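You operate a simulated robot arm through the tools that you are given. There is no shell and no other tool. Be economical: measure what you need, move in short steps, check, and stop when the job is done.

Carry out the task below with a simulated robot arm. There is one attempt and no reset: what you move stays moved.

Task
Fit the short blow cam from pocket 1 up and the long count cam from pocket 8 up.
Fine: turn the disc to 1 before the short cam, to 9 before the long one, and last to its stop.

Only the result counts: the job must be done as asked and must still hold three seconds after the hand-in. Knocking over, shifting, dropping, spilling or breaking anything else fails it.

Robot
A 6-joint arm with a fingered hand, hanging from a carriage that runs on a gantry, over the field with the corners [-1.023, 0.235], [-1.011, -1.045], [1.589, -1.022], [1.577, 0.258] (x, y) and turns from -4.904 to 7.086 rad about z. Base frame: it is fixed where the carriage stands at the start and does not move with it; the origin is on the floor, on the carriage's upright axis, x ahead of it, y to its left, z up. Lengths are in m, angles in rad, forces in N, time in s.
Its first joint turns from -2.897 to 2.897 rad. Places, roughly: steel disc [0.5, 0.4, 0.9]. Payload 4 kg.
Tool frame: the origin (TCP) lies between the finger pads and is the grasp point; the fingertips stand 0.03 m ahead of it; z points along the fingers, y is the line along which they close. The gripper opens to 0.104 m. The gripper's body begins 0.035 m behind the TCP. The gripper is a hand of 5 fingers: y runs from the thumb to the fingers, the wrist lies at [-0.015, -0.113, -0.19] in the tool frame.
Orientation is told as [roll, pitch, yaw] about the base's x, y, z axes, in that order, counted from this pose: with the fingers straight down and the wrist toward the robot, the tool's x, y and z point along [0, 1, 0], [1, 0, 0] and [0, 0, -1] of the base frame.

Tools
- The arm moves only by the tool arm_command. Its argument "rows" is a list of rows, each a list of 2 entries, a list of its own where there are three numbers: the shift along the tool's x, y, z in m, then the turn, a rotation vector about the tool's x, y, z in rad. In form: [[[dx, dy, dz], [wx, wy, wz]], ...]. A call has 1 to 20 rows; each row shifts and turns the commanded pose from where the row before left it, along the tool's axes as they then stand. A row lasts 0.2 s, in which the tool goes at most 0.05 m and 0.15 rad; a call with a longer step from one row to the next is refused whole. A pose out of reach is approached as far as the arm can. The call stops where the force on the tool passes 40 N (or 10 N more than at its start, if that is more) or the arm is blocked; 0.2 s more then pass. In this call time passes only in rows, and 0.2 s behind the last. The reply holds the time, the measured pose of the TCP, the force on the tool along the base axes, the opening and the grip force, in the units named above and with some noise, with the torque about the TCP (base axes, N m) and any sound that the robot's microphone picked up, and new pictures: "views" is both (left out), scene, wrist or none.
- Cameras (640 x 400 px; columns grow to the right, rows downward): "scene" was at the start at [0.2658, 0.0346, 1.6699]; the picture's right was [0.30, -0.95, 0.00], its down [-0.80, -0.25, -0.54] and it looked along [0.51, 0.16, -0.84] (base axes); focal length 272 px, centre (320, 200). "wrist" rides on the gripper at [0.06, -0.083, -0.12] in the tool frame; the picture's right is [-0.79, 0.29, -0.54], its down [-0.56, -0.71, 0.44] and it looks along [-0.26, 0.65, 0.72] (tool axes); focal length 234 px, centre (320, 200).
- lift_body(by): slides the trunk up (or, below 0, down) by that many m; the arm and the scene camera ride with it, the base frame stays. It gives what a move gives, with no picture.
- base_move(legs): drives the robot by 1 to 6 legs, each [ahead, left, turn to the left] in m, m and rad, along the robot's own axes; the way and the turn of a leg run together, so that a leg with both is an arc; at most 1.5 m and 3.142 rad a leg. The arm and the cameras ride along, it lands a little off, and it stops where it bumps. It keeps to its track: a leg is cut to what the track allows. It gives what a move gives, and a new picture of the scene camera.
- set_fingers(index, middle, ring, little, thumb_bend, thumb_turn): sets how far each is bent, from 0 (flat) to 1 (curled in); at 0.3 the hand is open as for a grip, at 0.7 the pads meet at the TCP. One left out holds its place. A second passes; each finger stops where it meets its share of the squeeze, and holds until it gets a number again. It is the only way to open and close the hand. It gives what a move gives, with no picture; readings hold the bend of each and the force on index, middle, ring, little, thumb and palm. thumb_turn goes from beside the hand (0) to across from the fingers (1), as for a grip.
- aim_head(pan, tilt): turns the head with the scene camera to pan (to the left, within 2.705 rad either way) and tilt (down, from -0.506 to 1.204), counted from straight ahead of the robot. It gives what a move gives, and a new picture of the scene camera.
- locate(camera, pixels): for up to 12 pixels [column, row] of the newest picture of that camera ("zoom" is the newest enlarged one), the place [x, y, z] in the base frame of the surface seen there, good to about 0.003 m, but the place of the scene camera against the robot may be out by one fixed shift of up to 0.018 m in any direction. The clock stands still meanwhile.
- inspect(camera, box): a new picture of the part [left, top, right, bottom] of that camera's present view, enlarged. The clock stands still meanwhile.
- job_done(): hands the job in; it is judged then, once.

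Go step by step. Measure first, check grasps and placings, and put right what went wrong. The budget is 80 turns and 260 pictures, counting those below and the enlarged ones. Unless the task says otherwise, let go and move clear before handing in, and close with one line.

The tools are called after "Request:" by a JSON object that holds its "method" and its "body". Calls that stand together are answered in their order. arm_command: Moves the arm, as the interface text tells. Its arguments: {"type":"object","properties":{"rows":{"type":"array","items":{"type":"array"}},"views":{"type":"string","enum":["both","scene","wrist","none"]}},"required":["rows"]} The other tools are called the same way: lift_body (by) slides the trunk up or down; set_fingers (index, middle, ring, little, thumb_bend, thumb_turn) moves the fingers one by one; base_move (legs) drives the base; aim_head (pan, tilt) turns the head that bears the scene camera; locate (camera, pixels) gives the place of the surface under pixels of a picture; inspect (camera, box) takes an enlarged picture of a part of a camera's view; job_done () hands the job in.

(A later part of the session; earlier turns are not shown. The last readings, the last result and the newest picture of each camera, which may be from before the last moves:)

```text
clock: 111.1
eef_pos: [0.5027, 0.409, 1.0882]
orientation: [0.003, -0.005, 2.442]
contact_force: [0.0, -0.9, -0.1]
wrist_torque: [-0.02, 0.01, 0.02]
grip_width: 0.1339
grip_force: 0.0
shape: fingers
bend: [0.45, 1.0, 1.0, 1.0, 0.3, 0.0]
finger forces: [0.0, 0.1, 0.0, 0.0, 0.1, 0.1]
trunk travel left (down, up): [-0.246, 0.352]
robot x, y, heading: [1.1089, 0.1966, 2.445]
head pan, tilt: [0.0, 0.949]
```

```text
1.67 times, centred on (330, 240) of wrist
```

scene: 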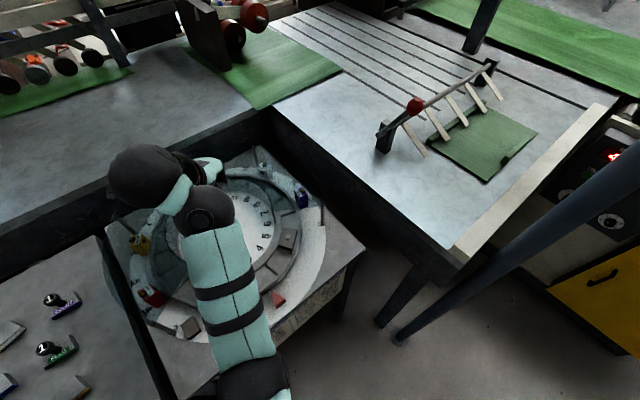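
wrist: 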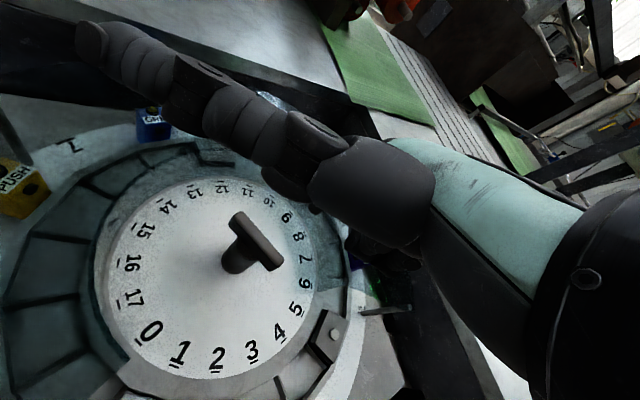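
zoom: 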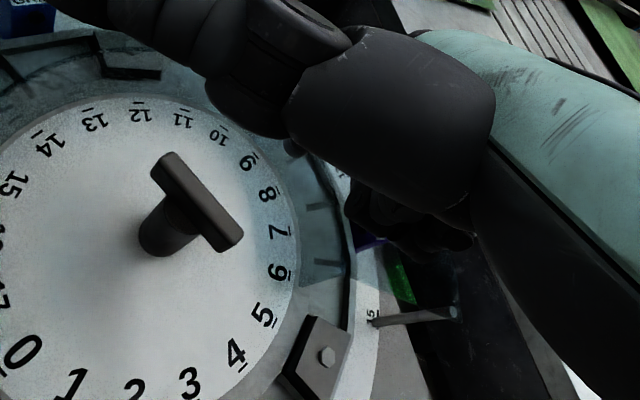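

With turn 0 the thumb sticks out sideways, which is no use. Instead I'll curl the four fingers and use the thumb (turned across) as the pushing peg, since the camera sees it well; also bring the base 5 cm nearer.

Request:
{"method": "set_fingers", "body": {"index": 1.0, "thumb_turn": 0.97, "thumb_bend": 0.42}}

Request:
{"method": "base_move", "body": {"legs": [[0.05, 0, 0]]}}

Request:
{"method": "arm_command", "body": {"rows": [[[0, 0, 0], [0, 0, 0]]], "views": "wrist"}}

Request:
{"method": "inspect", "body": {"camera": "wrist", "box": [180, 150, 440, 380]}}

```text
clock: 112.1
eef_pos: [0.5023, 0.4094, 1.0874]
orientation: [0.002, -0.003, 2.44]
contact_force: [0.0, 0.9, 0.2]
wrist_torque: [0.0, 0.0, -0.01]
grip_width: 0.0594
grip_force: 0.1
shape: fingers
bend: [1.0, 1.0, 1.0, 1.0, 0.42, 0.96]
finger forces: [0.1, 0.1, 0.1, 0.0, 0.1, 0.0]
trunk travel left (down, up): [-0.246, 0.352]
robot x, y, heading: [1.1103, 0.1954, 2.45]
head pan, tilt: [0.0, 0.949]
```

```text
clock: 113.0
eef_pos: [0.466, 0.4406, 1.0879]
orientation: [0.003, -0.003, 2.439]
contact_force: [-0.3, 0.2, 0.3]
wrist_torque: [0.01, 0.03, -0.01]
grip_width: 0.0595
grip_force: 0.1
shape: fingers
bend: [1.0, 1.0, 1.0, 1.0, 0.42, 0.96]
finger forces: [0.0, 0.0, 0.1, 0.0, 0.1, 0.0]
trunk travel left (down, up): [-0.246, 0.352]
robot x, y, heading: [1.0704, 0.2316, 2.452]
head pan, tilt: [0.0, 0.949]
```

scene: 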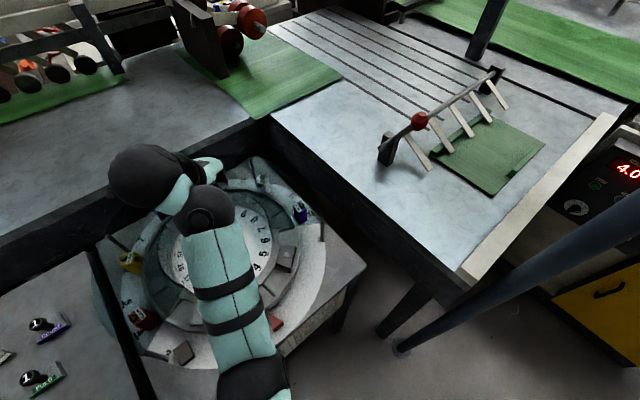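

```text
clock: 113.4
eef_pos: [0.4648, 0.4416, 1.0866]
orientation: [0.001, -0.006, 2.442]
contact_force: [0.3, -0.3, 0.7]
wrist_torque: [0.02, 0.01, 0.01]
grip_width: 0.0594
grip_force: 0.0
shape: fingers
bend: [1.0, 1.0, 1.0, 1.0, 0.42, 0.96]
finger forces: [0.0, 0.1, 0.1, 0.1, 0.1, 0.1]
trunk travel left (down, up): [-0.246, 0.352]
robot x, y, heading: [1.0714, 0.2254, 2.455]
head pan, tilt: [0.0, 0.949]
```

wrist: 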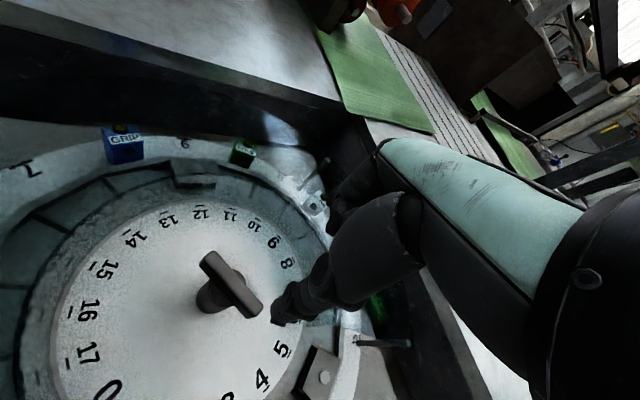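

```text
1.74 times, centred on (310, 265) of wrist
```

zoom: 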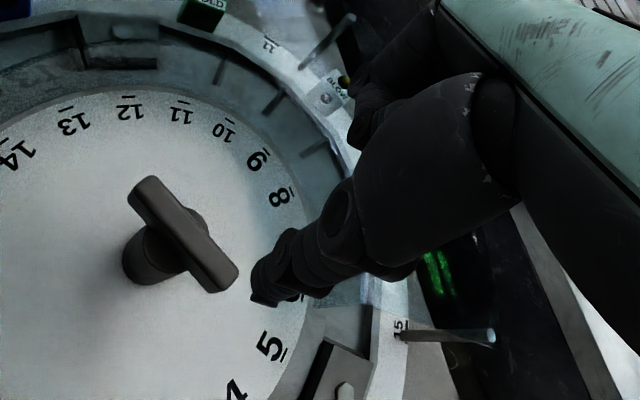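

The thumb now points down as a peg (tip at (280,315)), fingers folded. I'll measure where its tip is relative to the TCP.

Request:
{"method": "locate", "body": {"camera": "wrist", "pixels": [[280, 318], [284, 305], [276, 320], [292, 312], [284, 292], [300, 300], [345, 195], [338, 215], [203, 260], [258, 311], [230, 285]]}}

```text
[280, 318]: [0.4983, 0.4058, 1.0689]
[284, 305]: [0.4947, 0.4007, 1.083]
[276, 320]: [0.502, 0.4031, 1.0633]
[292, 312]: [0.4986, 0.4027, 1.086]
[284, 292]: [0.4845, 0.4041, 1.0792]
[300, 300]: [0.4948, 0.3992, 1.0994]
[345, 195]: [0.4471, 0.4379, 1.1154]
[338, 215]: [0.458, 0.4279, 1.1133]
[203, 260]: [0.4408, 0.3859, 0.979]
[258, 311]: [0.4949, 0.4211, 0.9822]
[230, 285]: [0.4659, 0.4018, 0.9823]
```

The thumb tip sits about 4.2 cm behind the TCP (tool −y) and 2.7 cm below it; the folded fingers are well above the bar. I'll shift the base 4 cm nearer and place the peg beside the bar's near end (0.462,0.372).

Request:
{"method": "base_move", "body": {"legs": [[0.031, 0.0255, 0]]}}

Request:
{"method": "arm_command", "body": {"rows": [[[0.0148, -0.0158, 0], [0, 0, 0]], [[0.0148, -0.0158, 0], [0, 0, 0]]], "views": "wrist"}}

```text
clock: 114.3
eef_pos: [0.4239, 0.4413, 1.0884]
orientation: [0.001, -0.003, 2.44]
contact_force: [0.1, -0.4, 0.7]
wrist_torque: [-0.02, -0.01, 0.01]
grip_width: 0.0592
grip_force: 0.0
shape: fingers
bend: [1.0, 1.0, 1.0, 1.0, 0.42, 0.96]
finger forces: [0.1, 0.0, 0.0, 0.1, 0.0, 0.1]
trunk travel left (down, up): [-0.246, 0.352]
robot x, y, heading: [1.0298, 0.2271, 2.449]
head pan, tilt: [0.0, 0.949]
```

scene: 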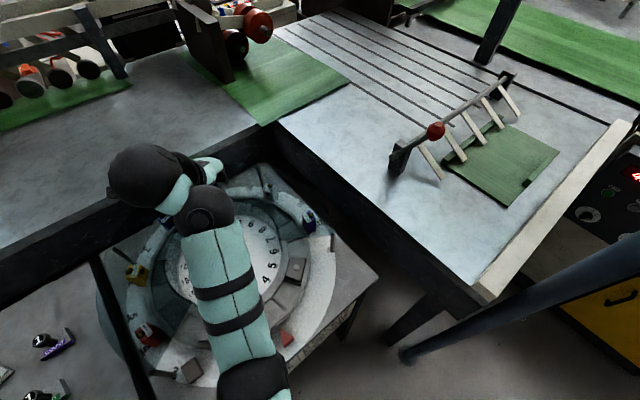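

```text
clock: 114.9
eef_pos: [0.4314, 0.3981, 1.0894]
orientation: [0.002, -0.005, 2.439]
contact_force: [0.0, 0.3, 0.5]
wrist_torque: [0.01, 0.0, 0.0]
grip_width: 0.0598
grip_force: 0.0
shape: fingers
bend: [1.0, 1.0, 1.0, 1.0, 0.42, 0.96]
finger forces: [0.1, 0.0, 0.0, 0.1, 0.1, 0.1]
trunk travel left (down, up): [-0.246, 0.352]
robot x, y, heading: [1.0308, 0.2283, 2.45]
head pan, tilt: [0.0, 0.949]
```

wrist: 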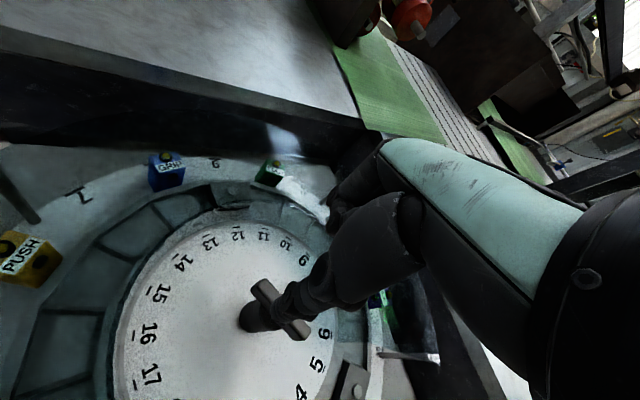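

The peg is above the free space beside the bar. Lowering 0.107 m and then pushing the first 60°.

Request:
{"method": "lift_body", "body": {"by": -0.107}}

Request:
{"method": "arm_command", "body": {"rows": [[[0, 0, 0], [0, 0, 0]]], "views": "both"}}

Request:
{"method": "inspect", "body": {"camera": "wrist", "box": [180, 180, 400, 380]}}

```text
clock: 116.3
eef_pos: [0.4308, 0.3992, 0.9814]
orientation: [0.002, -0.002, 2.44]
contact_force: [-0.5, -1.4, 0.6]
wrist_torque: [0.0, 0.04, -0.02]
grip_width: 0.0595
grip_force: 0.1
shape: fingers
bend: [1.0, 1.0, 1.0, 1.0, 0.42, 0.96]
finger forces: [0.1, 0.0, 0.1, 0.0, 0.0, 0.0]
trunk travel left (down, up): [-0.139, 0.459]
robot x, y, heading: [1.0272, 0.229, 2.451]
head pan, tilt: [0.0, 0.949]
```

```text
clock: 116.7
eef_pos: [0.4302, 0.3989, 0.9813]
orientation: [0.0, -0.003, 2.439]
contact_force: [-0.8, 0.7, 0.0]
wrist_torque: [0.02, -0.01, 0.01]
grip_width: 0.0594
grip_force: 0.1
shape: fingers
bend: [1.0, 1.0, 1.0, 1.0, 0.42, 0.96]
finger forces: [0.1, 0.0, 0.0, 0.0, 0.0, 0.1]
trunk travel left (down, up): [-0.139, 0.459]
robot x, y, heading: [1.0267, 0.226, 2.451]
head pan, tilt: [0.0, 0.949]
```

scene: 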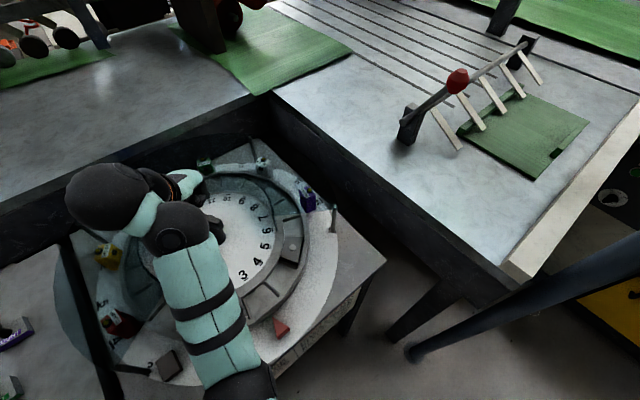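
wrist: 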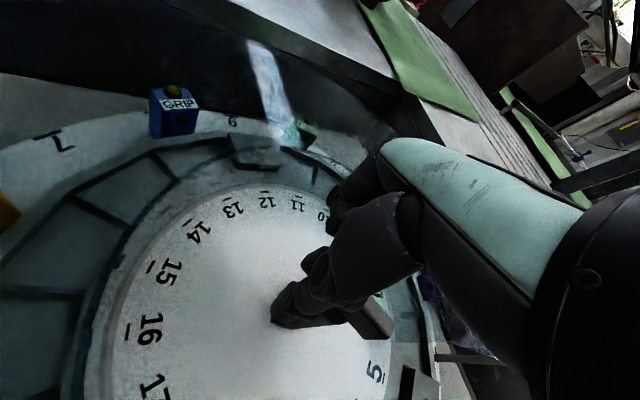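

```text
2.00 times, centred on (290, 280) of wrist
```

zoom: 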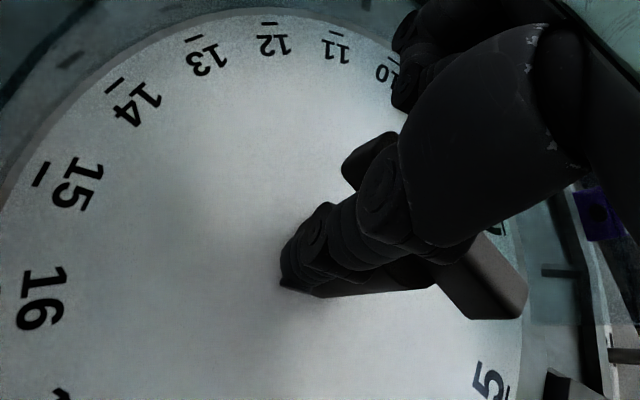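

The thumb stands free on the bar's clockwise-pushing side. Push along the arc for the first 60°.

Request:
{"method": "arm_command", "body": {"rows": [[[0.0041, 0.0079, 0], [0, 0, 0]], [[0.002, 0.0086, 0], [0, 0, 0]], [[-0.0004, 0.0089, 0], [0, 0, 0]], [[-0.0026, 0.0085, 0], [0, 0, 0]]], "views": "both"}}

```text
clock: 117.7
eef_pos: [0.4046, 0.4159, 0.9813]
orientation: [0.004, -0.003, 2.44]
contact_force: [1.7, -2.1, 0.5]
wrist_torque: [-0.02, 0.0, -0.02]
grip_width: 0.0609
grip_force: 0.6
shape: fingers
bend: [1.0, 1.0, 1.0, 1.0, 0.4, 0.96]
finger forces: [0.0, 0.0, 0.0, 0.0, 1.8, 0.0]
trunk travel left (down, up): [-0.139, 0.459]
robot x, y, heading: [1.0305, 0.2309, 2.45]
head pan, tilt: [0.0, 0.949]
```

scene: 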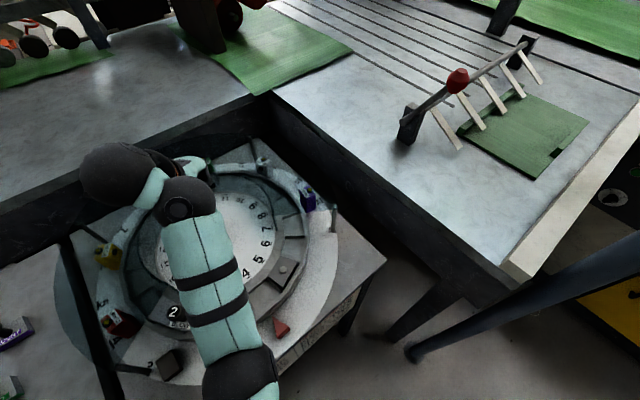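
wrist: 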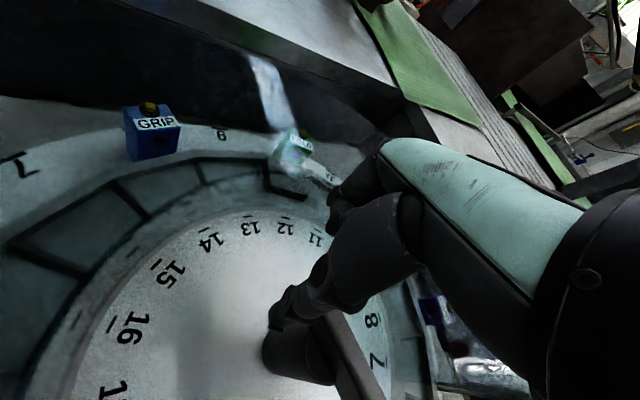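

It works with only ~3 N. I'll measure how far the disc has come.

Request:
{"method": "locate", "body": {"camera": "wrist", "pixels": [[155, 264], [111, 325], [202, 247], [243, 219], [80, 380], [370, 390], [335, 325], [275, 325]]}}

Request:
{"method": "inspect", "body": {"camera": "wrist", "box": [60, 200, 400, 400]}}

```text
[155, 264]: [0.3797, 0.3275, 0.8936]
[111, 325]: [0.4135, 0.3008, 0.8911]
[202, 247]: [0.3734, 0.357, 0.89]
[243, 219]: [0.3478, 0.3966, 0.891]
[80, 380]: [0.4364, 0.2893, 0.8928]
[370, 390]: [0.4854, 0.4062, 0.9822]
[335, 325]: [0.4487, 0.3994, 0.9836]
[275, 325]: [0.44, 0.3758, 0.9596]
```

```text
1.88 times, centred on (230, 300) of wrist
```

zoom: 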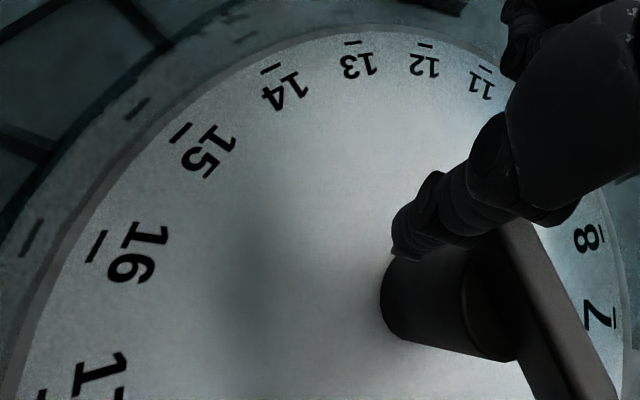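

The disc is at about 3.8 and the thumb's contact is really at ~235° around the axis. Continue the arc from there by 60°.

Request:
{"method": "arm_command", "body": {"rows": [[[-0.0004, 0.0089, 0], [0, 0, 0]], [[-0.0026, 0.0085, 0], [0, 0, 0]], [[-0.0048, 0.0075, 0], [0, 0, 0]], [[-0.0065, 0.006, 0], [0, 0, 0]]], "views": "both"}}

Request:
{"method": "inspect", "body": {"camera": "wrist", "box": [60, 200, 400, 400]}}

```text
clock: 118.7
eef_pos: [0.3881, 0.4488, 0.9826]
orientation: [0.004, -0.003, 2.441]
contact_force: [-0.3, -0.9, 0.7]
wrist_torque: [-0.01, 0.02, 0.02]
grip_width: 0.0594
grip_force: 0.0
shape: fingers
bend: [1.0, 1.0, 1.0, 1.0, 0.42, 0.96]
finger forces: [0.0, 0.1, 0.0, 0.1, 0.1, 0.1]
trunk travel left (down, up): [-0.139, 0.459]
robot x, y, heading: [1.0284, 0.2319, 2.451]
head pan, tilt: [0.0, 0.949]
```

scene: 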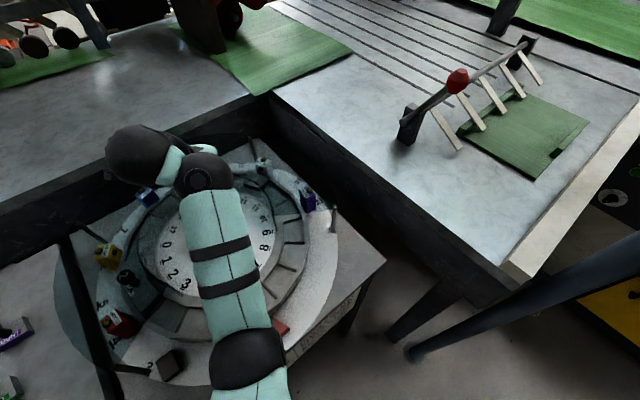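
wrist: 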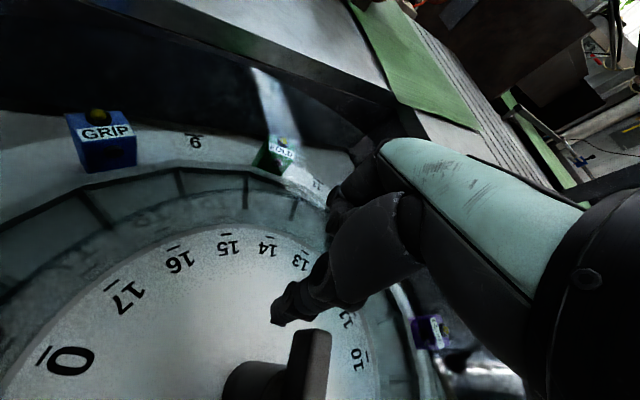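

```text
1.88 times, centred on (230, 300) of wrist
```

zoom: 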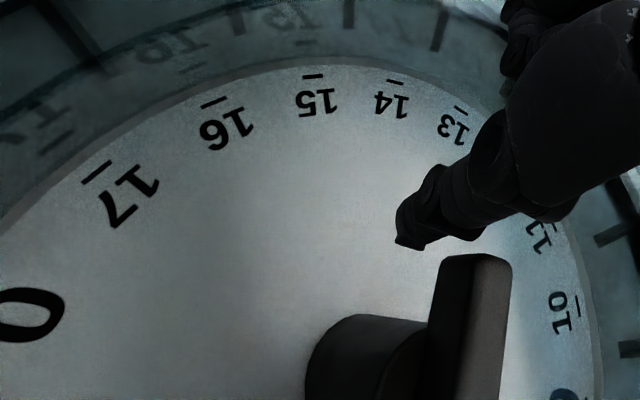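

The disc went on further (thumb free now). Measure again.

Request:
{"method": "locate", "body": {"camera": "wrist", "pixels": [[111, 288], [173, 248], [225, 234], [43, 354], [269, 238], [325, 335], [312, 390], [277, 322]]}}

```text
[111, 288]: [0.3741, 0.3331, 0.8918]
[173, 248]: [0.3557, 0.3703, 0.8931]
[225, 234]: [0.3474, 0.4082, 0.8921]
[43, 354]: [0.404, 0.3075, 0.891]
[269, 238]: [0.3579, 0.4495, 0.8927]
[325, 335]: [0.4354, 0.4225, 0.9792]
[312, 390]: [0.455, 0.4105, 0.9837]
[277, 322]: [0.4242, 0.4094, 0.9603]
```

The disc is at 6.0. Push three more steps of the arc (45°).

Request:
{"method": "arm_command", "body": {"rows": [[[-0.0079, 0.0041, 0], [0, 0, 0]], [[-0.0086, 0.002, 0], [0, 0, 0]], [[-0.0089, -0.0004, 0], [0, 0, 0]]], "views": "both"}}

Request:
{"method": "inspect", "body": {"camera": "wrist", "box": [60, 200, 400, 400]}}

```text
clock: 119.5
eef_pos: [0.3996, 0.4724, 0.9822]
orientation: [0.002, -0.002, 2.441]
contact_force: [-0.3, 0.6, 0.1]
wrist_torque: [0.0, 0.01, -0.01]
grip_width: 0.0594
grip_force: 0.1
shape: fingers
bend: [1.0, 1.0, 1.0, 1.0, 0.42, 0.96]
finger forces: [0.0, 0.0, 0.1, 0.1, 0.1, 0.0]
trunk travel left (down, up): [-0.139, 0.459]
robot x, y, heading: [1.0303, 0.2302, 2.453]
head pan, tilt: [0.0, 0.949]
```

scene: 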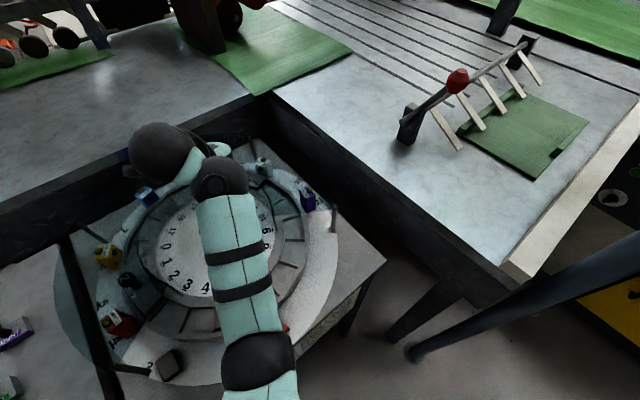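
wrist: 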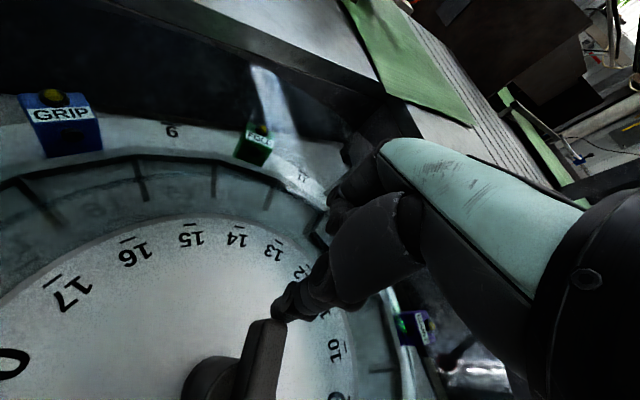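

```text
1.88 times, centred on (230, 300) of wrist
```

zoom: 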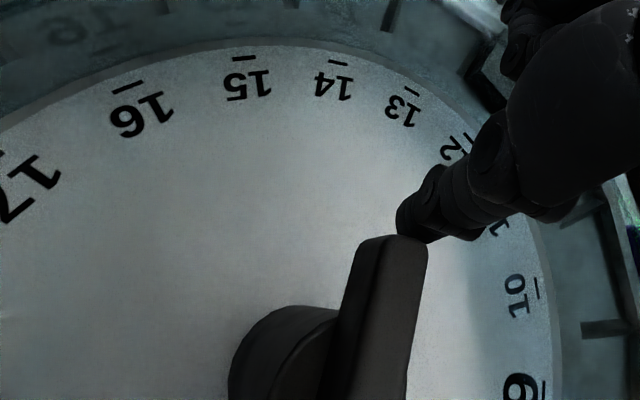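

The thumb slid past the bar's end; the disc stayed at 6. I'll hop back over and push closer to the axis (r≈0.028) with the calibrated tip offset.

Request:
{"method": "arm_command", "body": {"rows": [[[0, 0, -0.05], [0, 0, 0]], [[0.018, -0.014, 0], [0, 0, 0]], [[0.0179, -0.014, 0], [0, 0, 0]], [[0, 0, 0], [0, 0, 0]]], "views": "wrist"}}

Request:
{"method": "locate", "body": {"camera": "wrist", "pixels": [[277, 322], [250, 330], [290, 305]]}}

```text
clock: 120.5
eef_pos: [0.3996, 0.4282, 1.0322]
orientation: [0.002, -0.003, 2.441]
contact_force: [0.8, 0.7, 0.8]
wrist_torque: [-0.03, 0.01, -0.01]
grip_width: 0.0597
grip_force: 0.0
shape: fingers
bend: [1.0, 1.0, 1.0, 1.0, 0.42, 0.96]
finger forces: [0.0, 0.0, 0.0, 0.0, 0.1, 0.1]
trunk travel left (down, up): [-0.139, 0.459]
robot x, y, heading: [1.0238, 0.2293, 2.449]
head pan, tilt: [0.0, 0.949]
```

wrist: 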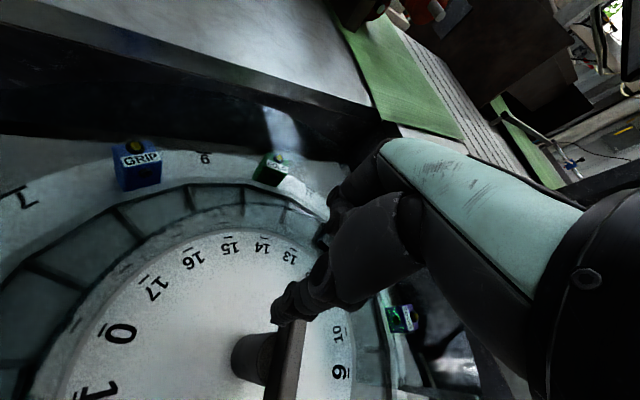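

```text
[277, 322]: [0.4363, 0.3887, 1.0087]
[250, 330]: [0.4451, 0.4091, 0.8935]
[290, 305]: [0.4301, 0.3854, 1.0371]
```

The tip is clear of the bar on the right side. Lower and push the first part of the tighter arc.

Request:
{"method": "arm_command", "body": {"rows": [[[0, 0, 0.025], [0, 0, 0]], [[0, 0, 0.025], [0, 0, 0]], [[-0.0071, 0.0002, 0], [0, 0, 0]], [[-0.0031, 0.0038, 0], [0, 0, 0]], [[-0.0037, 0.0031, 0], [0, 0, 0]], [[-0.0043, 0.0024, 0], [0, 0, 0]], [[-0.0045, 0.0018, 0], [0, 0, 0]]], "views": "wrist"}}

Request:
{"method": "inspect", "body": {"camera": "wrist", "box": [60, 200, 400, 400]}}

```text
clock: 122.1
eef_pos: [0.4046, 0.4514, 0.9821]
orientation: [0.004, -0.004, 2.439]
contact_force: [0.2, -3.9, -0.8]
wrist_torque: [-0.04, -0.02, -0.15]
grip_width: 0.0603
grip_force: 1.7
shape: fingers
bend: [1.0, 1.0, 1.0, 1.0, 0.41, 0.94]
finger forces: [0.0, 0.0, 0.0, 0.1, 2.9, 0.1]
trunk travel left (down, up): [-0.139, 0.459]
robot x, y, heading: [1.0298, 0.2257, 2.45]
head pan, tilt: [0.0, 0.949]
```

wrist: 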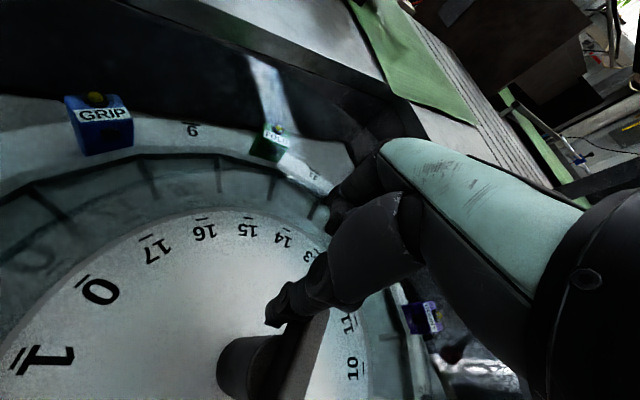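

```text
1.88 times, centred on (230, 300) of wrist
```

zoom: 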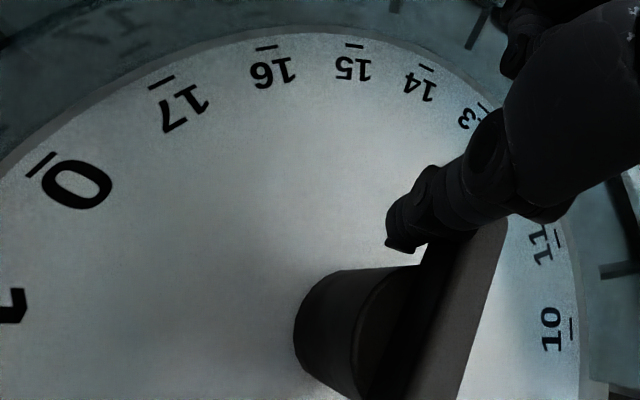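

Pushing well (thumb 2.9 N). Measure and go on.

Request:
{"method": "locate", "body": {"camera": "wrist", "pixels": [[146, 239], [202, 218], [82, 281], [247, 223], [276, 326]]}}

Request:
{"method": "arm_command", "body": {"rows": [[[-0.0049, 0.0009, 0], [0, 0, 0]], [[-0.0048, 0, 0], [0, 0, 0]]], "views": "wrist"}}

Request:
{"method": "inspect", "body": {"camera": "wrist", "box": [60, 200, 400, 400]}}

```text
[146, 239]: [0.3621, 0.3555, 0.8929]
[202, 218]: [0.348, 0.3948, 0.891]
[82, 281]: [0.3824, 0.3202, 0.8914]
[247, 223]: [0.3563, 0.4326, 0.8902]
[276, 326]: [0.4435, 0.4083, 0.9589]
```

```text
clock: 122.7
eef_pos: [0.4106, 0.4616, 0.9811]
orientation: [0.0, -0.005, 2.441]
contact_force: [0.1, 1.0, 0.0]
wrist_torque: [-0.03, 0.0, 0.03]
grip_width: 0.0594
grip_force: 0.0
shape: fingers
bend: [1.0, 1.0, 1.0, 1.0, 0.42, 0.96]
finger forces: [0.0, 0.0, 0.0, 0.0, 0.0, 0.1]
trunk travel left (down, up): [-0.139, 0.459]
robot x, y, heading: [1.0282, 0.2264, 2.452]
head pan, tilt: [0.0, 0.949]
```

wrist: 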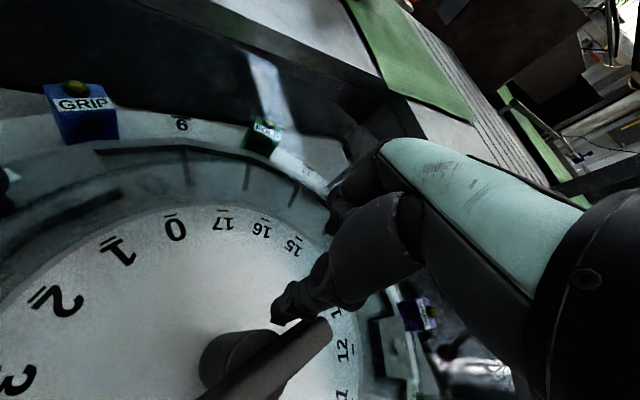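

```text
1.88 times, centred on (230, 300) of wrist
```

zoom: 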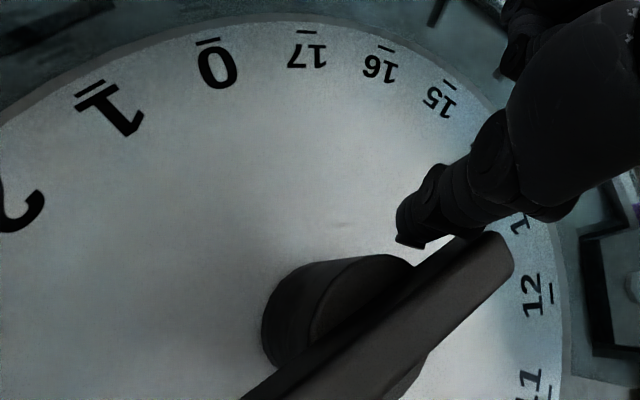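

It moved on quickly (detents or coasting). Measure again.

Request:
{"method": "locate", "body": {"camera": "wrist", "pixels": [[170, 214], [223, 209], [265, 218], [108, 244], [293, 238], [354, 349]]}}

```text
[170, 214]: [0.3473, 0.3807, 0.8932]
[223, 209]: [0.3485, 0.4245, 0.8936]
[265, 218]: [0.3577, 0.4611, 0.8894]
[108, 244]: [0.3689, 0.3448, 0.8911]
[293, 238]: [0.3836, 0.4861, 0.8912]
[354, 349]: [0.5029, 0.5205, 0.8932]
```

The disc stands at about 8.36. Gripping the bar crosswise at yaw 3.12 (as at the start) will square it up to 9, so I'll rise, open the hand and go back to that stance.

Request:
{"method": "lift_body", "body": {"by": 0.11}}

Request:
{"method": "set_fingers", "body": {"index": 0.3, "middle": 0.3, "ring": 0.3, "little": 0.3, "thumb_bend": 0.3, "thumb_turn": 0.97}}

Request:
{"method": "base_move", "body": {"legs": [[-0.068, -0.013, 0]]}}

Request:
{"method": "arm_command", "body": {"rows": [[[0.0202, -0.0071, 0], [0, 0, 0]], [[0, 0, 0], [0, 0, -0.136]], [[0, 0, 0], [0, 0, -0.136]], [[0, 0, 0], [0, 0, -0.136]], [[0, 0, 0], [0, 0, -0.136]], [[0, 0, 0], [0, 0, -0.136]]], "views": "both"}}

```text
clock: 124.1
eef_pos: [0.4113, 0.461, 1.0908]
orientation: [0.002, -0.003, 2.44]
contact_force: [0.0, -0.8, -0.9]
wrist_torque: [0.01, 0.0, 0.04]
grip_width: 0.0594
grip_force: 0.0
shape: fingers
bend: [1.0, 1.0, 1.0, 1.0, 0.42, 0.96]
finger forces: [0.1, 0.0, 0.0, 0.1, 0.1, 0.0]
trunk travel left (down, up): [-0.249, 0.349]
robot x, y, heading: [1.0314, 0.2303, 2.451]
head pan, tilt: [0.0, 0.949]
```

```text
clock: 125.1
eef_pos: [0.411, 0.4608, 1.0915]
orientation: [0.003, -0.003, 2.44]
contact_force: [0.2, -0.4, 0.1]
wrist_torque: [0.03, 0.01, -0.04]
grip_width: 0.1031
grip_force: 0.0
shape: fingers
bend: [0.3, 0.3, 0.3, 0.3, 0.3, 0.94]
finger forces: [0.0, 0.0, 0.0, 0.0, 0.0, 0.1]
trunk travel left (down, up): [-0.249, 0.349]
robot x, y, heading: [1.0268, 0.2281, 2.451]
head pan, tilt: [0.0, 0.949]
```

```text
clock: 126.1
eef_pos: [0.472, 0.4269, 1.0916]
orientation: [0.002, -0.004, 2.441]
contact_force: [0.1, 0.3, 0.4]
wrist_torque: [-0.02, 0.01, 0.03]
grip_width: 0.1031
grip_force: 0.0
shape: fingers
bend: [0.3, 0.3, 0.3, 0.3, 0.3, 0.94]
finger forces: [0.1, 0.1, 0.0, 0.0, 0.1, 0.1]
trunk travel left (down, up): [-0.249, 0.349]
robot x, y, heading: [1.0912, 0.1953, 2.449]
head pan, tilt: [0.0, 0.949]
```

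scene: 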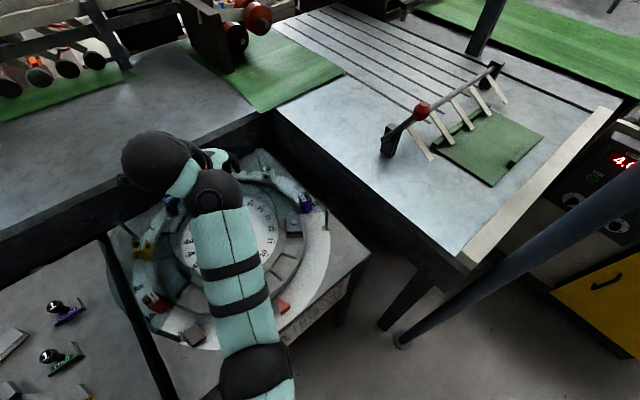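

```text
clock: 127.5
eef_pos: [0.4638, 0.4063, 1.0915]
orientation: [0.001, -0.005, 3.119]
contact_force: [-0.8, -0.1, -0.4]
wrist_torque: [-0.01, -0.01, -0.03]
grip_width: 0.1032
grip_force: 0.0
shape: fingers
bend: [0.3, 0.3, 0.3, 0.3, 0.3, 0.94]
finger forces: [0.0, 0.1, 0.1, 0.1, 0.1, 0.0]
trunk travel left (down, up): [-0.249, 0.349]
robot x, y, heading: [1.0867, 0.1968, 2.454]
head pan, tilt: [0.0, 0.949]
```

scene: 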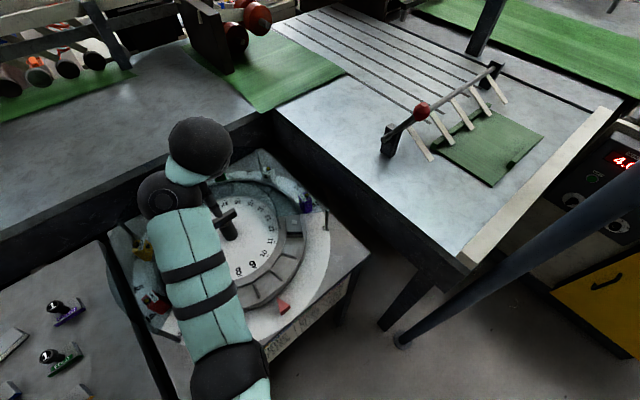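
wrist: 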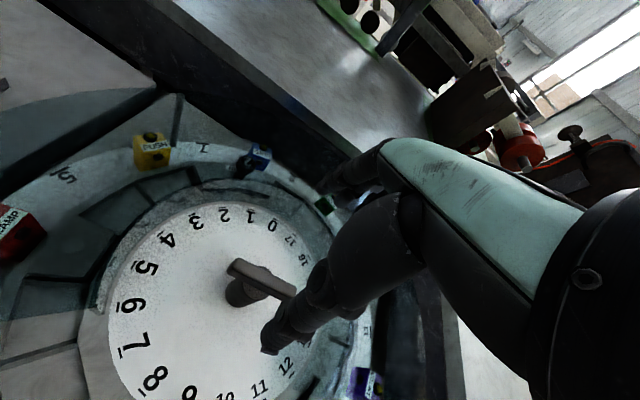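

Before gripping, I want to see the BLOW cam: it should be under the guard near pockets 1–2 (upper part of this picture). Enlarge.

Request:
{"method": "inspect", "body": {"camera": "wrist", "box": [60, 120, 340, 320]}}

Request:
{"method": "inspect", "body": {"camera": "scene", "box": [100, 140, 350, 340]}}

Request:
{"method": "locate", "body": {"camera": "wrist", "pixels": [[235, 264], [290, 293], [123, 300], [127, 266], [123, 349], [141, 392], [157, 238]]}}

```text
2.00 times, centred on (200, 220) of wrist
```

zoom: 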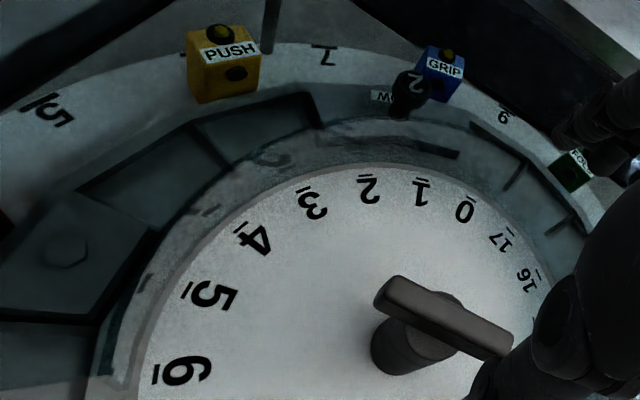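

```text
2.00 times, centred on (225, 240) of scene
```

zoom: 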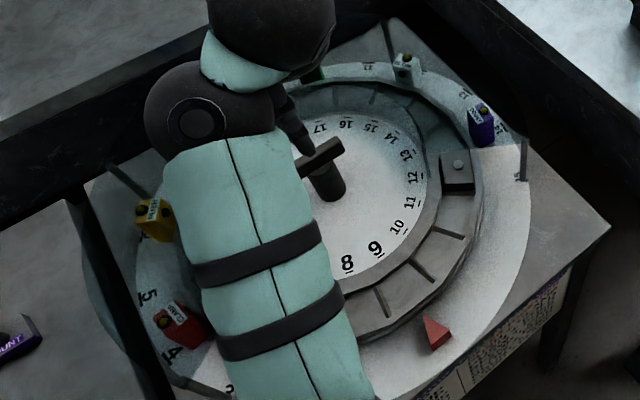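

```text
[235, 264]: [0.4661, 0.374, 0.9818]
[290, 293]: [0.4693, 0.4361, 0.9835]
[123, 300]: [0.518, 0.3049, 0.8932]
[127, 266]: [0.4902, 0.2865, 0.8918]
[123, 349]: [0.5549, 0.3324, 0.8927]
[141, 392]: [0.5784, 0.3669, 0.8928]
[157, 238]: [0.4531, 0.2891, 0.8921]
```

The BLOW cam is intact in pockets 1–2, and the dial ticks (5…8) now give the disc at 8.97, i.e. 9. I'll fetch the COUNT 2 cam.

Request:
{"method": "arm_command", "body": {"rows": [[[0, 0, 0], [0, 0, 0.13]], [[0, 0, 0], [0, 0, 0.13]], [[0, 0, 0], [0, 0, 0.13]], [[0, 0, 0], [0, 0, 0.13]]], "views": "none"}}

Request:
{"method": "base_move", "body": {"legs": [[-0.4345, 0.1805, 0]]}}

Request:
{"method": "arm_command", "body": {"rows": [[[0, 0, 0], [0, 0, 0]]], "views": "wrist"}}

Request:
{"method": "inspect", "body": {"camera": "wrist", "box": [190, 200, 360, 330]}}

```text
clock: 128.5
eef_pos: [0.4626, 0.4068, 1.0916]
orientation: [0.003, -0.004, 2.601]
contact_force: [-0.7, -0.3, 0.3]
wrist_torque: [-0.01, 0.0, 0.0]
grip_width: 0.1033
grip_force: 0.0
shape: fingers
bend: [0.3, 0.3, 0.3, 0.3, 0.3, 0.94]
finger forces: [0.0, 0.0, 0.0, 0.1, 0.0, 0.0]
trunk travel left (down, up): [-0.249, 0.349]
robot x, y, heading: [1.0902, 0.1973, 2.455]
head pan, tilt: [0.0, 0.949]
```

```text
clock: 131.3
eef_pos: [0.687, -0.0065, 1.0913]
orientation: [0.002, -0.005, 2.589]
contact_force: [0.2, 0.1, 0.1]
wrist_torque: [0.02, -0.01, -0.01]
grip_width: 0.1032
grip_force: 0.2
shape: fingers
bend: [0.3, 0.3, 0.3, 0.3, 0.3, 0.94]
finger forces: [0.0, 0.0, 0.0, 0.0, 0.1, 0.0]
trunk travel left (down, up): [-0.249, 0.349]
robot x, y, heading: [1.3106, -0.2229, 2.439]
head pan, tilt: [0.0, 0.949]
```

scene: 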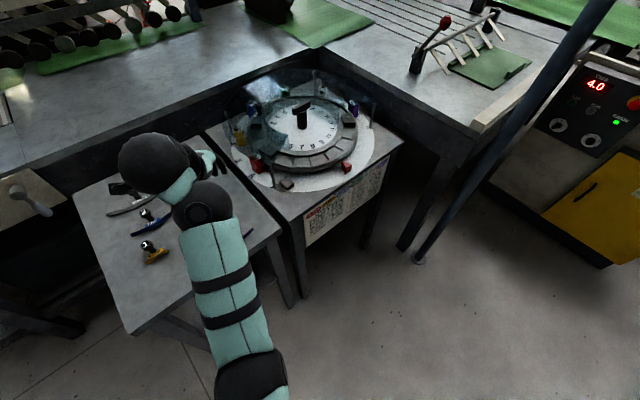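

```text
clock: 131.7
eef_pos: [0.6874, -0.0058, 1.0922]
orientation: [0.0, -0.002, 2.589]
contact_force: [1.0, -0.6, -1.0]
wrist_torque: [0.01, 0.0, -0.01]
grip_width: 0.103
grip_force: 0.1
shape: fingers
bend: [0.3, 0.3, 0.3, 0.3, 0.3, 0.94]
finger forces: [0.0, 0.0, 0.0, 0.0, 0.0, 0.1]
trunk travel left (down, up): [-0.249, 0.349]
robot x, y, heading: [1.3072, -0.2218, 2.437]
head pan, tilt: [0.0, 0.949]
```

wrist: 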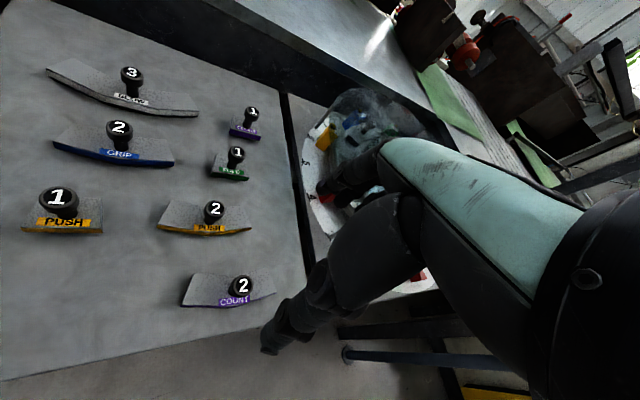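

```text
3.08 times, centred on (275, 265) of wrist
```

zoom: 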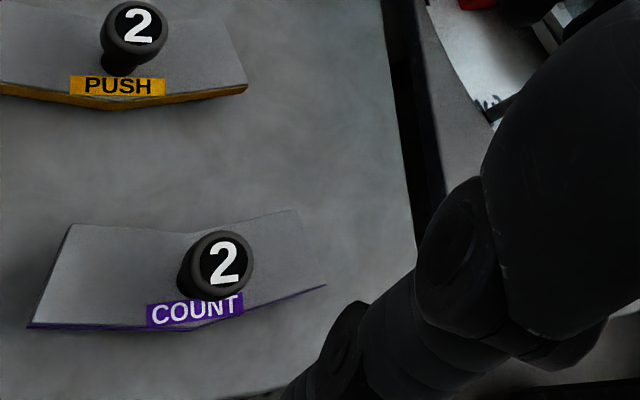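

COUNT 2 is right below. Measure its knob and corners once more.

Request:
{"method": "locate", "body": {"camera": "zoom", "pixels": [[222, 262], [222, 240], [205, 262], [243, 262], [32, 322], [322, 283], [72, 227], [290, 212], [150, 316], [241, 304], [195, 323]]}}

```text
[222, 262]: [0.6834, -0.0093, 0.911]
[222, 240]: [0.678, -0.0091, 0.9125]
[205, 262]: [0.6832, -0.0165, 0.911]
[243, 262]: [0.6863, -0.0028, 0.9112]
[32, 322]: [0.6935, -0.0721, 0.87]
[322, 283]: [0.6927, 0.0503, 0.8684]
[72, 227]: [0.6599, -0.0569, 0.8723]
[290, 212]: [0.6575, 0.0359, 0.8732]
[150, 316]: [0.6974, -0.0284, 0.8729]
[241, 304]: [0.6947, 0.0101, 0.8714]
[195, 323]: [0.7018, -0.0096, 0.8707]
```

Knob at (0.684,−0.0095), direction ≈1°. Align, lower to z 0.917 and grip as gently as before.

Request:
{"method": "arm_command", "body": {"rows": [[[0.0047, 0.0009, 0], [0, 0, 0]]], "views": "none"}}

Request:
{"method": "lift_body", "body": {"by": -0.1745}}

Request:
{"method": "set_fingers", "body": {"index": 0.66, "middle": 0.66, "ring": 0.66, "little": 0.66, "thumb_bend": 0.66, "thumb_turn": 0.97}}

Request:
{"method": "set_fingers", "body": {"index": 0.69, "middle": 0.69, "thumb_bend": 0.69}}

Request:
{"method": "lift_body", "body": {"by": 0.04}}

Request:
{"method": "arm_command", "body": {"rows": [[[0, 0, 0], [0, 0, 0]]], "views": "wrist"}}

Request:
{"method": "inspect", "body": {"camera": "wrist", "box": [190, 190, 370, 320]}}

```text
clock: 132.1
eef_pos: [0.6838, -0.0089, 1.0904]
orientation: [0.002, -0.005, 2.589]
contact_force: [1.2, 0.4, -0.8]
wrist_torque: [0.02, -0.02, 0.01]
grip_width: 0.1033
grip_force: 0.1
shape: fingers
bend: [0.3, 0.3, 0.3, 0.3, 0.3, 0.94]
finger forces: [0.1, 0.0, 0.1, 0.0, 0.0, 0.0]
trunk travel left (down, up): [-0.249, 0.349]
robot x, y, heading: [1.3067, -0.2213, 2.44]
head pan, tilt: [0.0, 0.949]
```

```text
clock: 134.1
eef_pos: [0.6834, -0.0086, 0.917]
orientation: [0.002, -0.005, 2.589]
contact_force: [0.1, 0.0, 0.0]
wrist_torque: [0.02, 0.01, 0.02]
grip_width: 0.1032
grip_force: 0.1
shape: fingers
bend: [0.3, 0.3, 0.3, 0.3, 0.3, 0.94]
finger forces: [0.1, 0.1, 0.0, 0.0, 0.0, 0.0]
trunk travel left (down, up): [-0.075, 0.524]
robot x, y, heading: [1.3068, -0.2205, 2.438]
head pan, tilt: [0.0, 0.949]
```

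```text
clock: 135.1
eef_pos: [0.6836, -0.0097, 0.9178]
orientation: [0.001, -0.003, 2.59]
contact_force: [-0.1, -0.2, 0.5]
wrist_torque: [-0.01, -0.05, 0.02]
grip_width: 0.0174
grip_force: 2.8
shape: fingers
bend: [0.64, 0.64, 0.66, 0.66, 0.63, 0.99]
finger forces: [1.4, 1.5, 0.0, 0.1, 2.6, 0.0]
trunk travel left (down, up): [-0.075, 0.524]
robot x, y, heading: [1.3103, -0.2223, 2.438]
head pan, tilt: [0.0, 0.949]
```

```text
clock: 136.1
eef_pos: [0.6837, -0.0095, 0.9171]
orientation: [0.001, -0.004, 2.589]
contact_force: [0.0, -0.4, 0.9]
wrist_torque: [0.03, 0.0, 0.0]
grip_width: 0.0159
grip_force: 5.1
shape: fingers
bend: [0.65, 0.66, 0.66, 0.66, 0.63, 0.99]
finger forces: [2.2, 2.4, 0.0, 0.0, 5.2, 0.0]
trunk travel left (down, up): [-0.075, 0.524]
robot x, y, heading: [1.3124, -0.2267, 2.441]
head pan, tilt: [0.0, 0.949]
```

```text
clock: 136.9
eef_pos: [0.6848, -0.0087, 0.9576]
orientation: [0.002, -0.003, 2.59]
contact_force: [0.5, -0.3, -1.1]
wrist_torque: [0.02, -0.01, -0.02]
grip_width: 0.0145
grip_force: 4.2
shape: fingers
bend: [0.66, 0.67, 0.66, 0.66, 0.64, 0.99]
finger forces: [2.0, 2.2, 0.1, 0.0, 4.2, 0.1]
trunk travel left (down, up): [-0.115, 0.483]
robot x, y, heading: [1.3113, -0.2247, 2.439]
head pan, tilt: [0.0, 0.949]
```

```text
clock: 137.3
eef_pos: [0.6848, -0.0101, 0.957]
orientation: [0.001, -0.002, 2.591]
contact_force: [-0.5, 0.2, -1.0]
wrist_torque: [0.02, 0.0, 0.03]
grip_width: 0.0146
grip_force: 4.1
shape: fingers
bend: [0.66, 0.67, 0.66, 0.66, 0.64, 0.99]
finger forces: [2.0, 2.3, 0.0, 0.1, 4.1, 0.0]
trunk travel left (down, up): [-0.115, 0.483]
robot x, y, heading: [1.3123, -0.222, 2.434]
head pan, tilt: [0.0, 0.949]
```

wrist: 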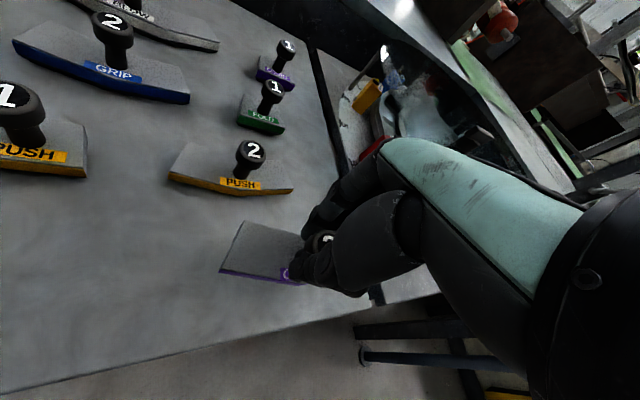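

```text
3.08 times, centred on (280, 255) of wrist
```

zoom: 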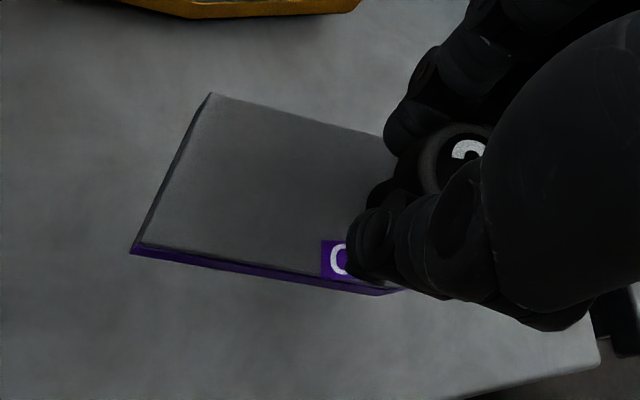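

Lifted level and steady. Raise and carry toward the disc, standing slightly aside for measuring, as before.

Request:
{"method": "locate", "body": {"camera": "zoom", "pixels": [[211, 99], [142, 241], [385, 148], [325, 277], [375, 283], [250, 200], [300, 125], [230, 258]]}}

Request:
{"method": "lift_body", "body": {"by": 0.149}}

Request:
{"method": "base_move", "body": {"legs": [[0.309, -0.355, 0]]}}

Request:
{"method": "arm_command", "body": {"rows": [[[0, 0, 0], [0, 0, 0]]], "views": "wrist"}}

Request:
{"method": "inspect", "body": {"camera": "wrist", "box": [60, 180, 340, 360]}}

```text
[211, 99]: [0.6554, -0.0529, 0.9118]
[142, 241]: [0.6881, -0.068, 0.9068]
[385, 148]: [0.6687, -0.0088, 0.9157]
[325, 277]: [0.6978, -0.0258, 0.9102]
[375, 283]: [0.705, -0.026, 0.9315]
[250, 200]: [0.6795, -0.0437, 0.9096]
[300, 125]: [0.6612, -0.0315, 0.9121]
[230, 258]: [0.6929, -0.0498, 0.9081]
```

```text
clock: 139.1
eef_pos: [0.685, -0.0082, 1.1057]
orientation: [0.004, -0.002, 2.589]
contact_force: [0.3, -0.3, -1.9]
wrist_torque: [-0.01, 0.01, 0.0]
grip_width: 0.0142
grip_force: 4.5
shape: fingers
bend: [0.66, 0.67, 0.66, 0.66, 0.64, 0.99]
finger forces: [2.0, 2.3, 0.0, 0.0, 4.1, 0.0]
trunk travel left (down, up): [-0.264, 0.334]
robot x, y, heading: [1.3103, -0.2242, 2.437]
head pan, tilt: [0.0, 0.949]
```

```text
clock: 141.8
eef_pos: [0.6771, 0.4616, 1.1055]
orientation: [0.002, -0.004, 2.581]
contact_force: [0.2, 0.2, -1.3]
wrist_torque: [-0.02, -0.03, 0.02]
grip_width: 0.0144
grip_force: 4.2
shape: fingers
bend: [0.66, 0.67, 0.66, 0.66, 0.64, 0.99]
finger forces: [1.9, 2.4, 0.0, 0.0, 4.1, 0.0]
trunk travel left (down, up): [-0.264, 0.334]
robot x, y, heading: [1.3039, 0.2426, 2.433]
head pan, tilt: [0.0, 0.949]
```

scene: 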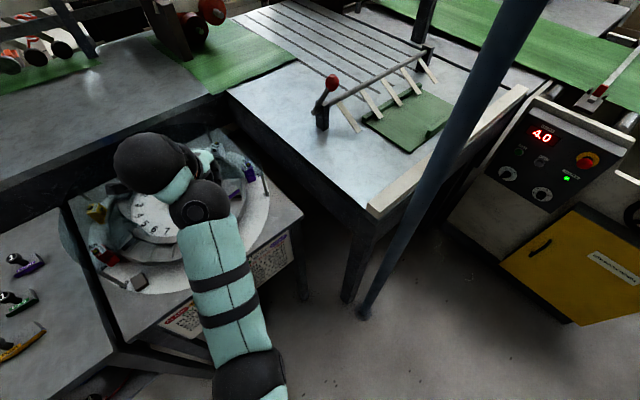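

```text
clock: 142.2
eef_pos: [0.6759, 0.4617, 1.1053]
orientation: [0.002, -0.001, 2.582]
contact_force: [0.6, 0.2, -0.7]
wrist_torque: [0.0, 0.01, 0.0]
grip_width: 0.0144
grip_force: 4.0
shape: fingers
bend: [0.66, 0.67, 0.66, 0.66, 0.64, 0.99]
finger forces: [1.9, 2.3, 0.0, 0.0, 4.1, 0.0]
trunk travel left (down, up): [-0.264, 0.334]
robot x, y, heading: [1.2995, 0.2414, 2.429]
head pan, tilt: [0.0, 0.949]
```

wrist: 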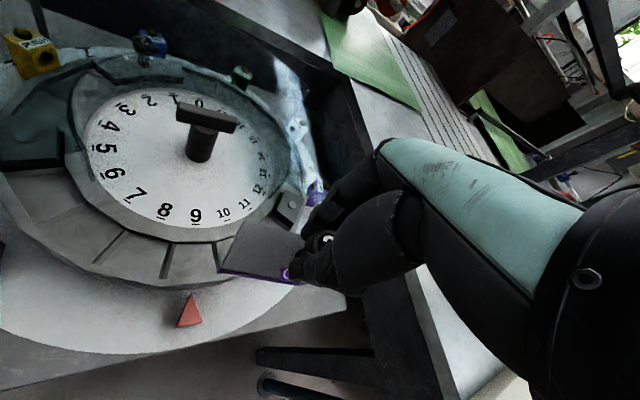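

```text
2.22 times, centred on (200, 270) of wrist
```

zoom: 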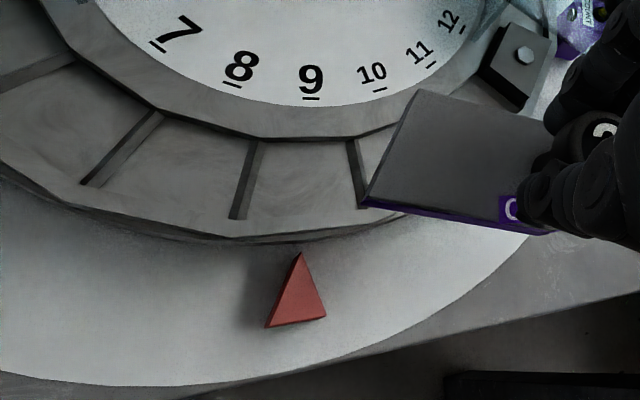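

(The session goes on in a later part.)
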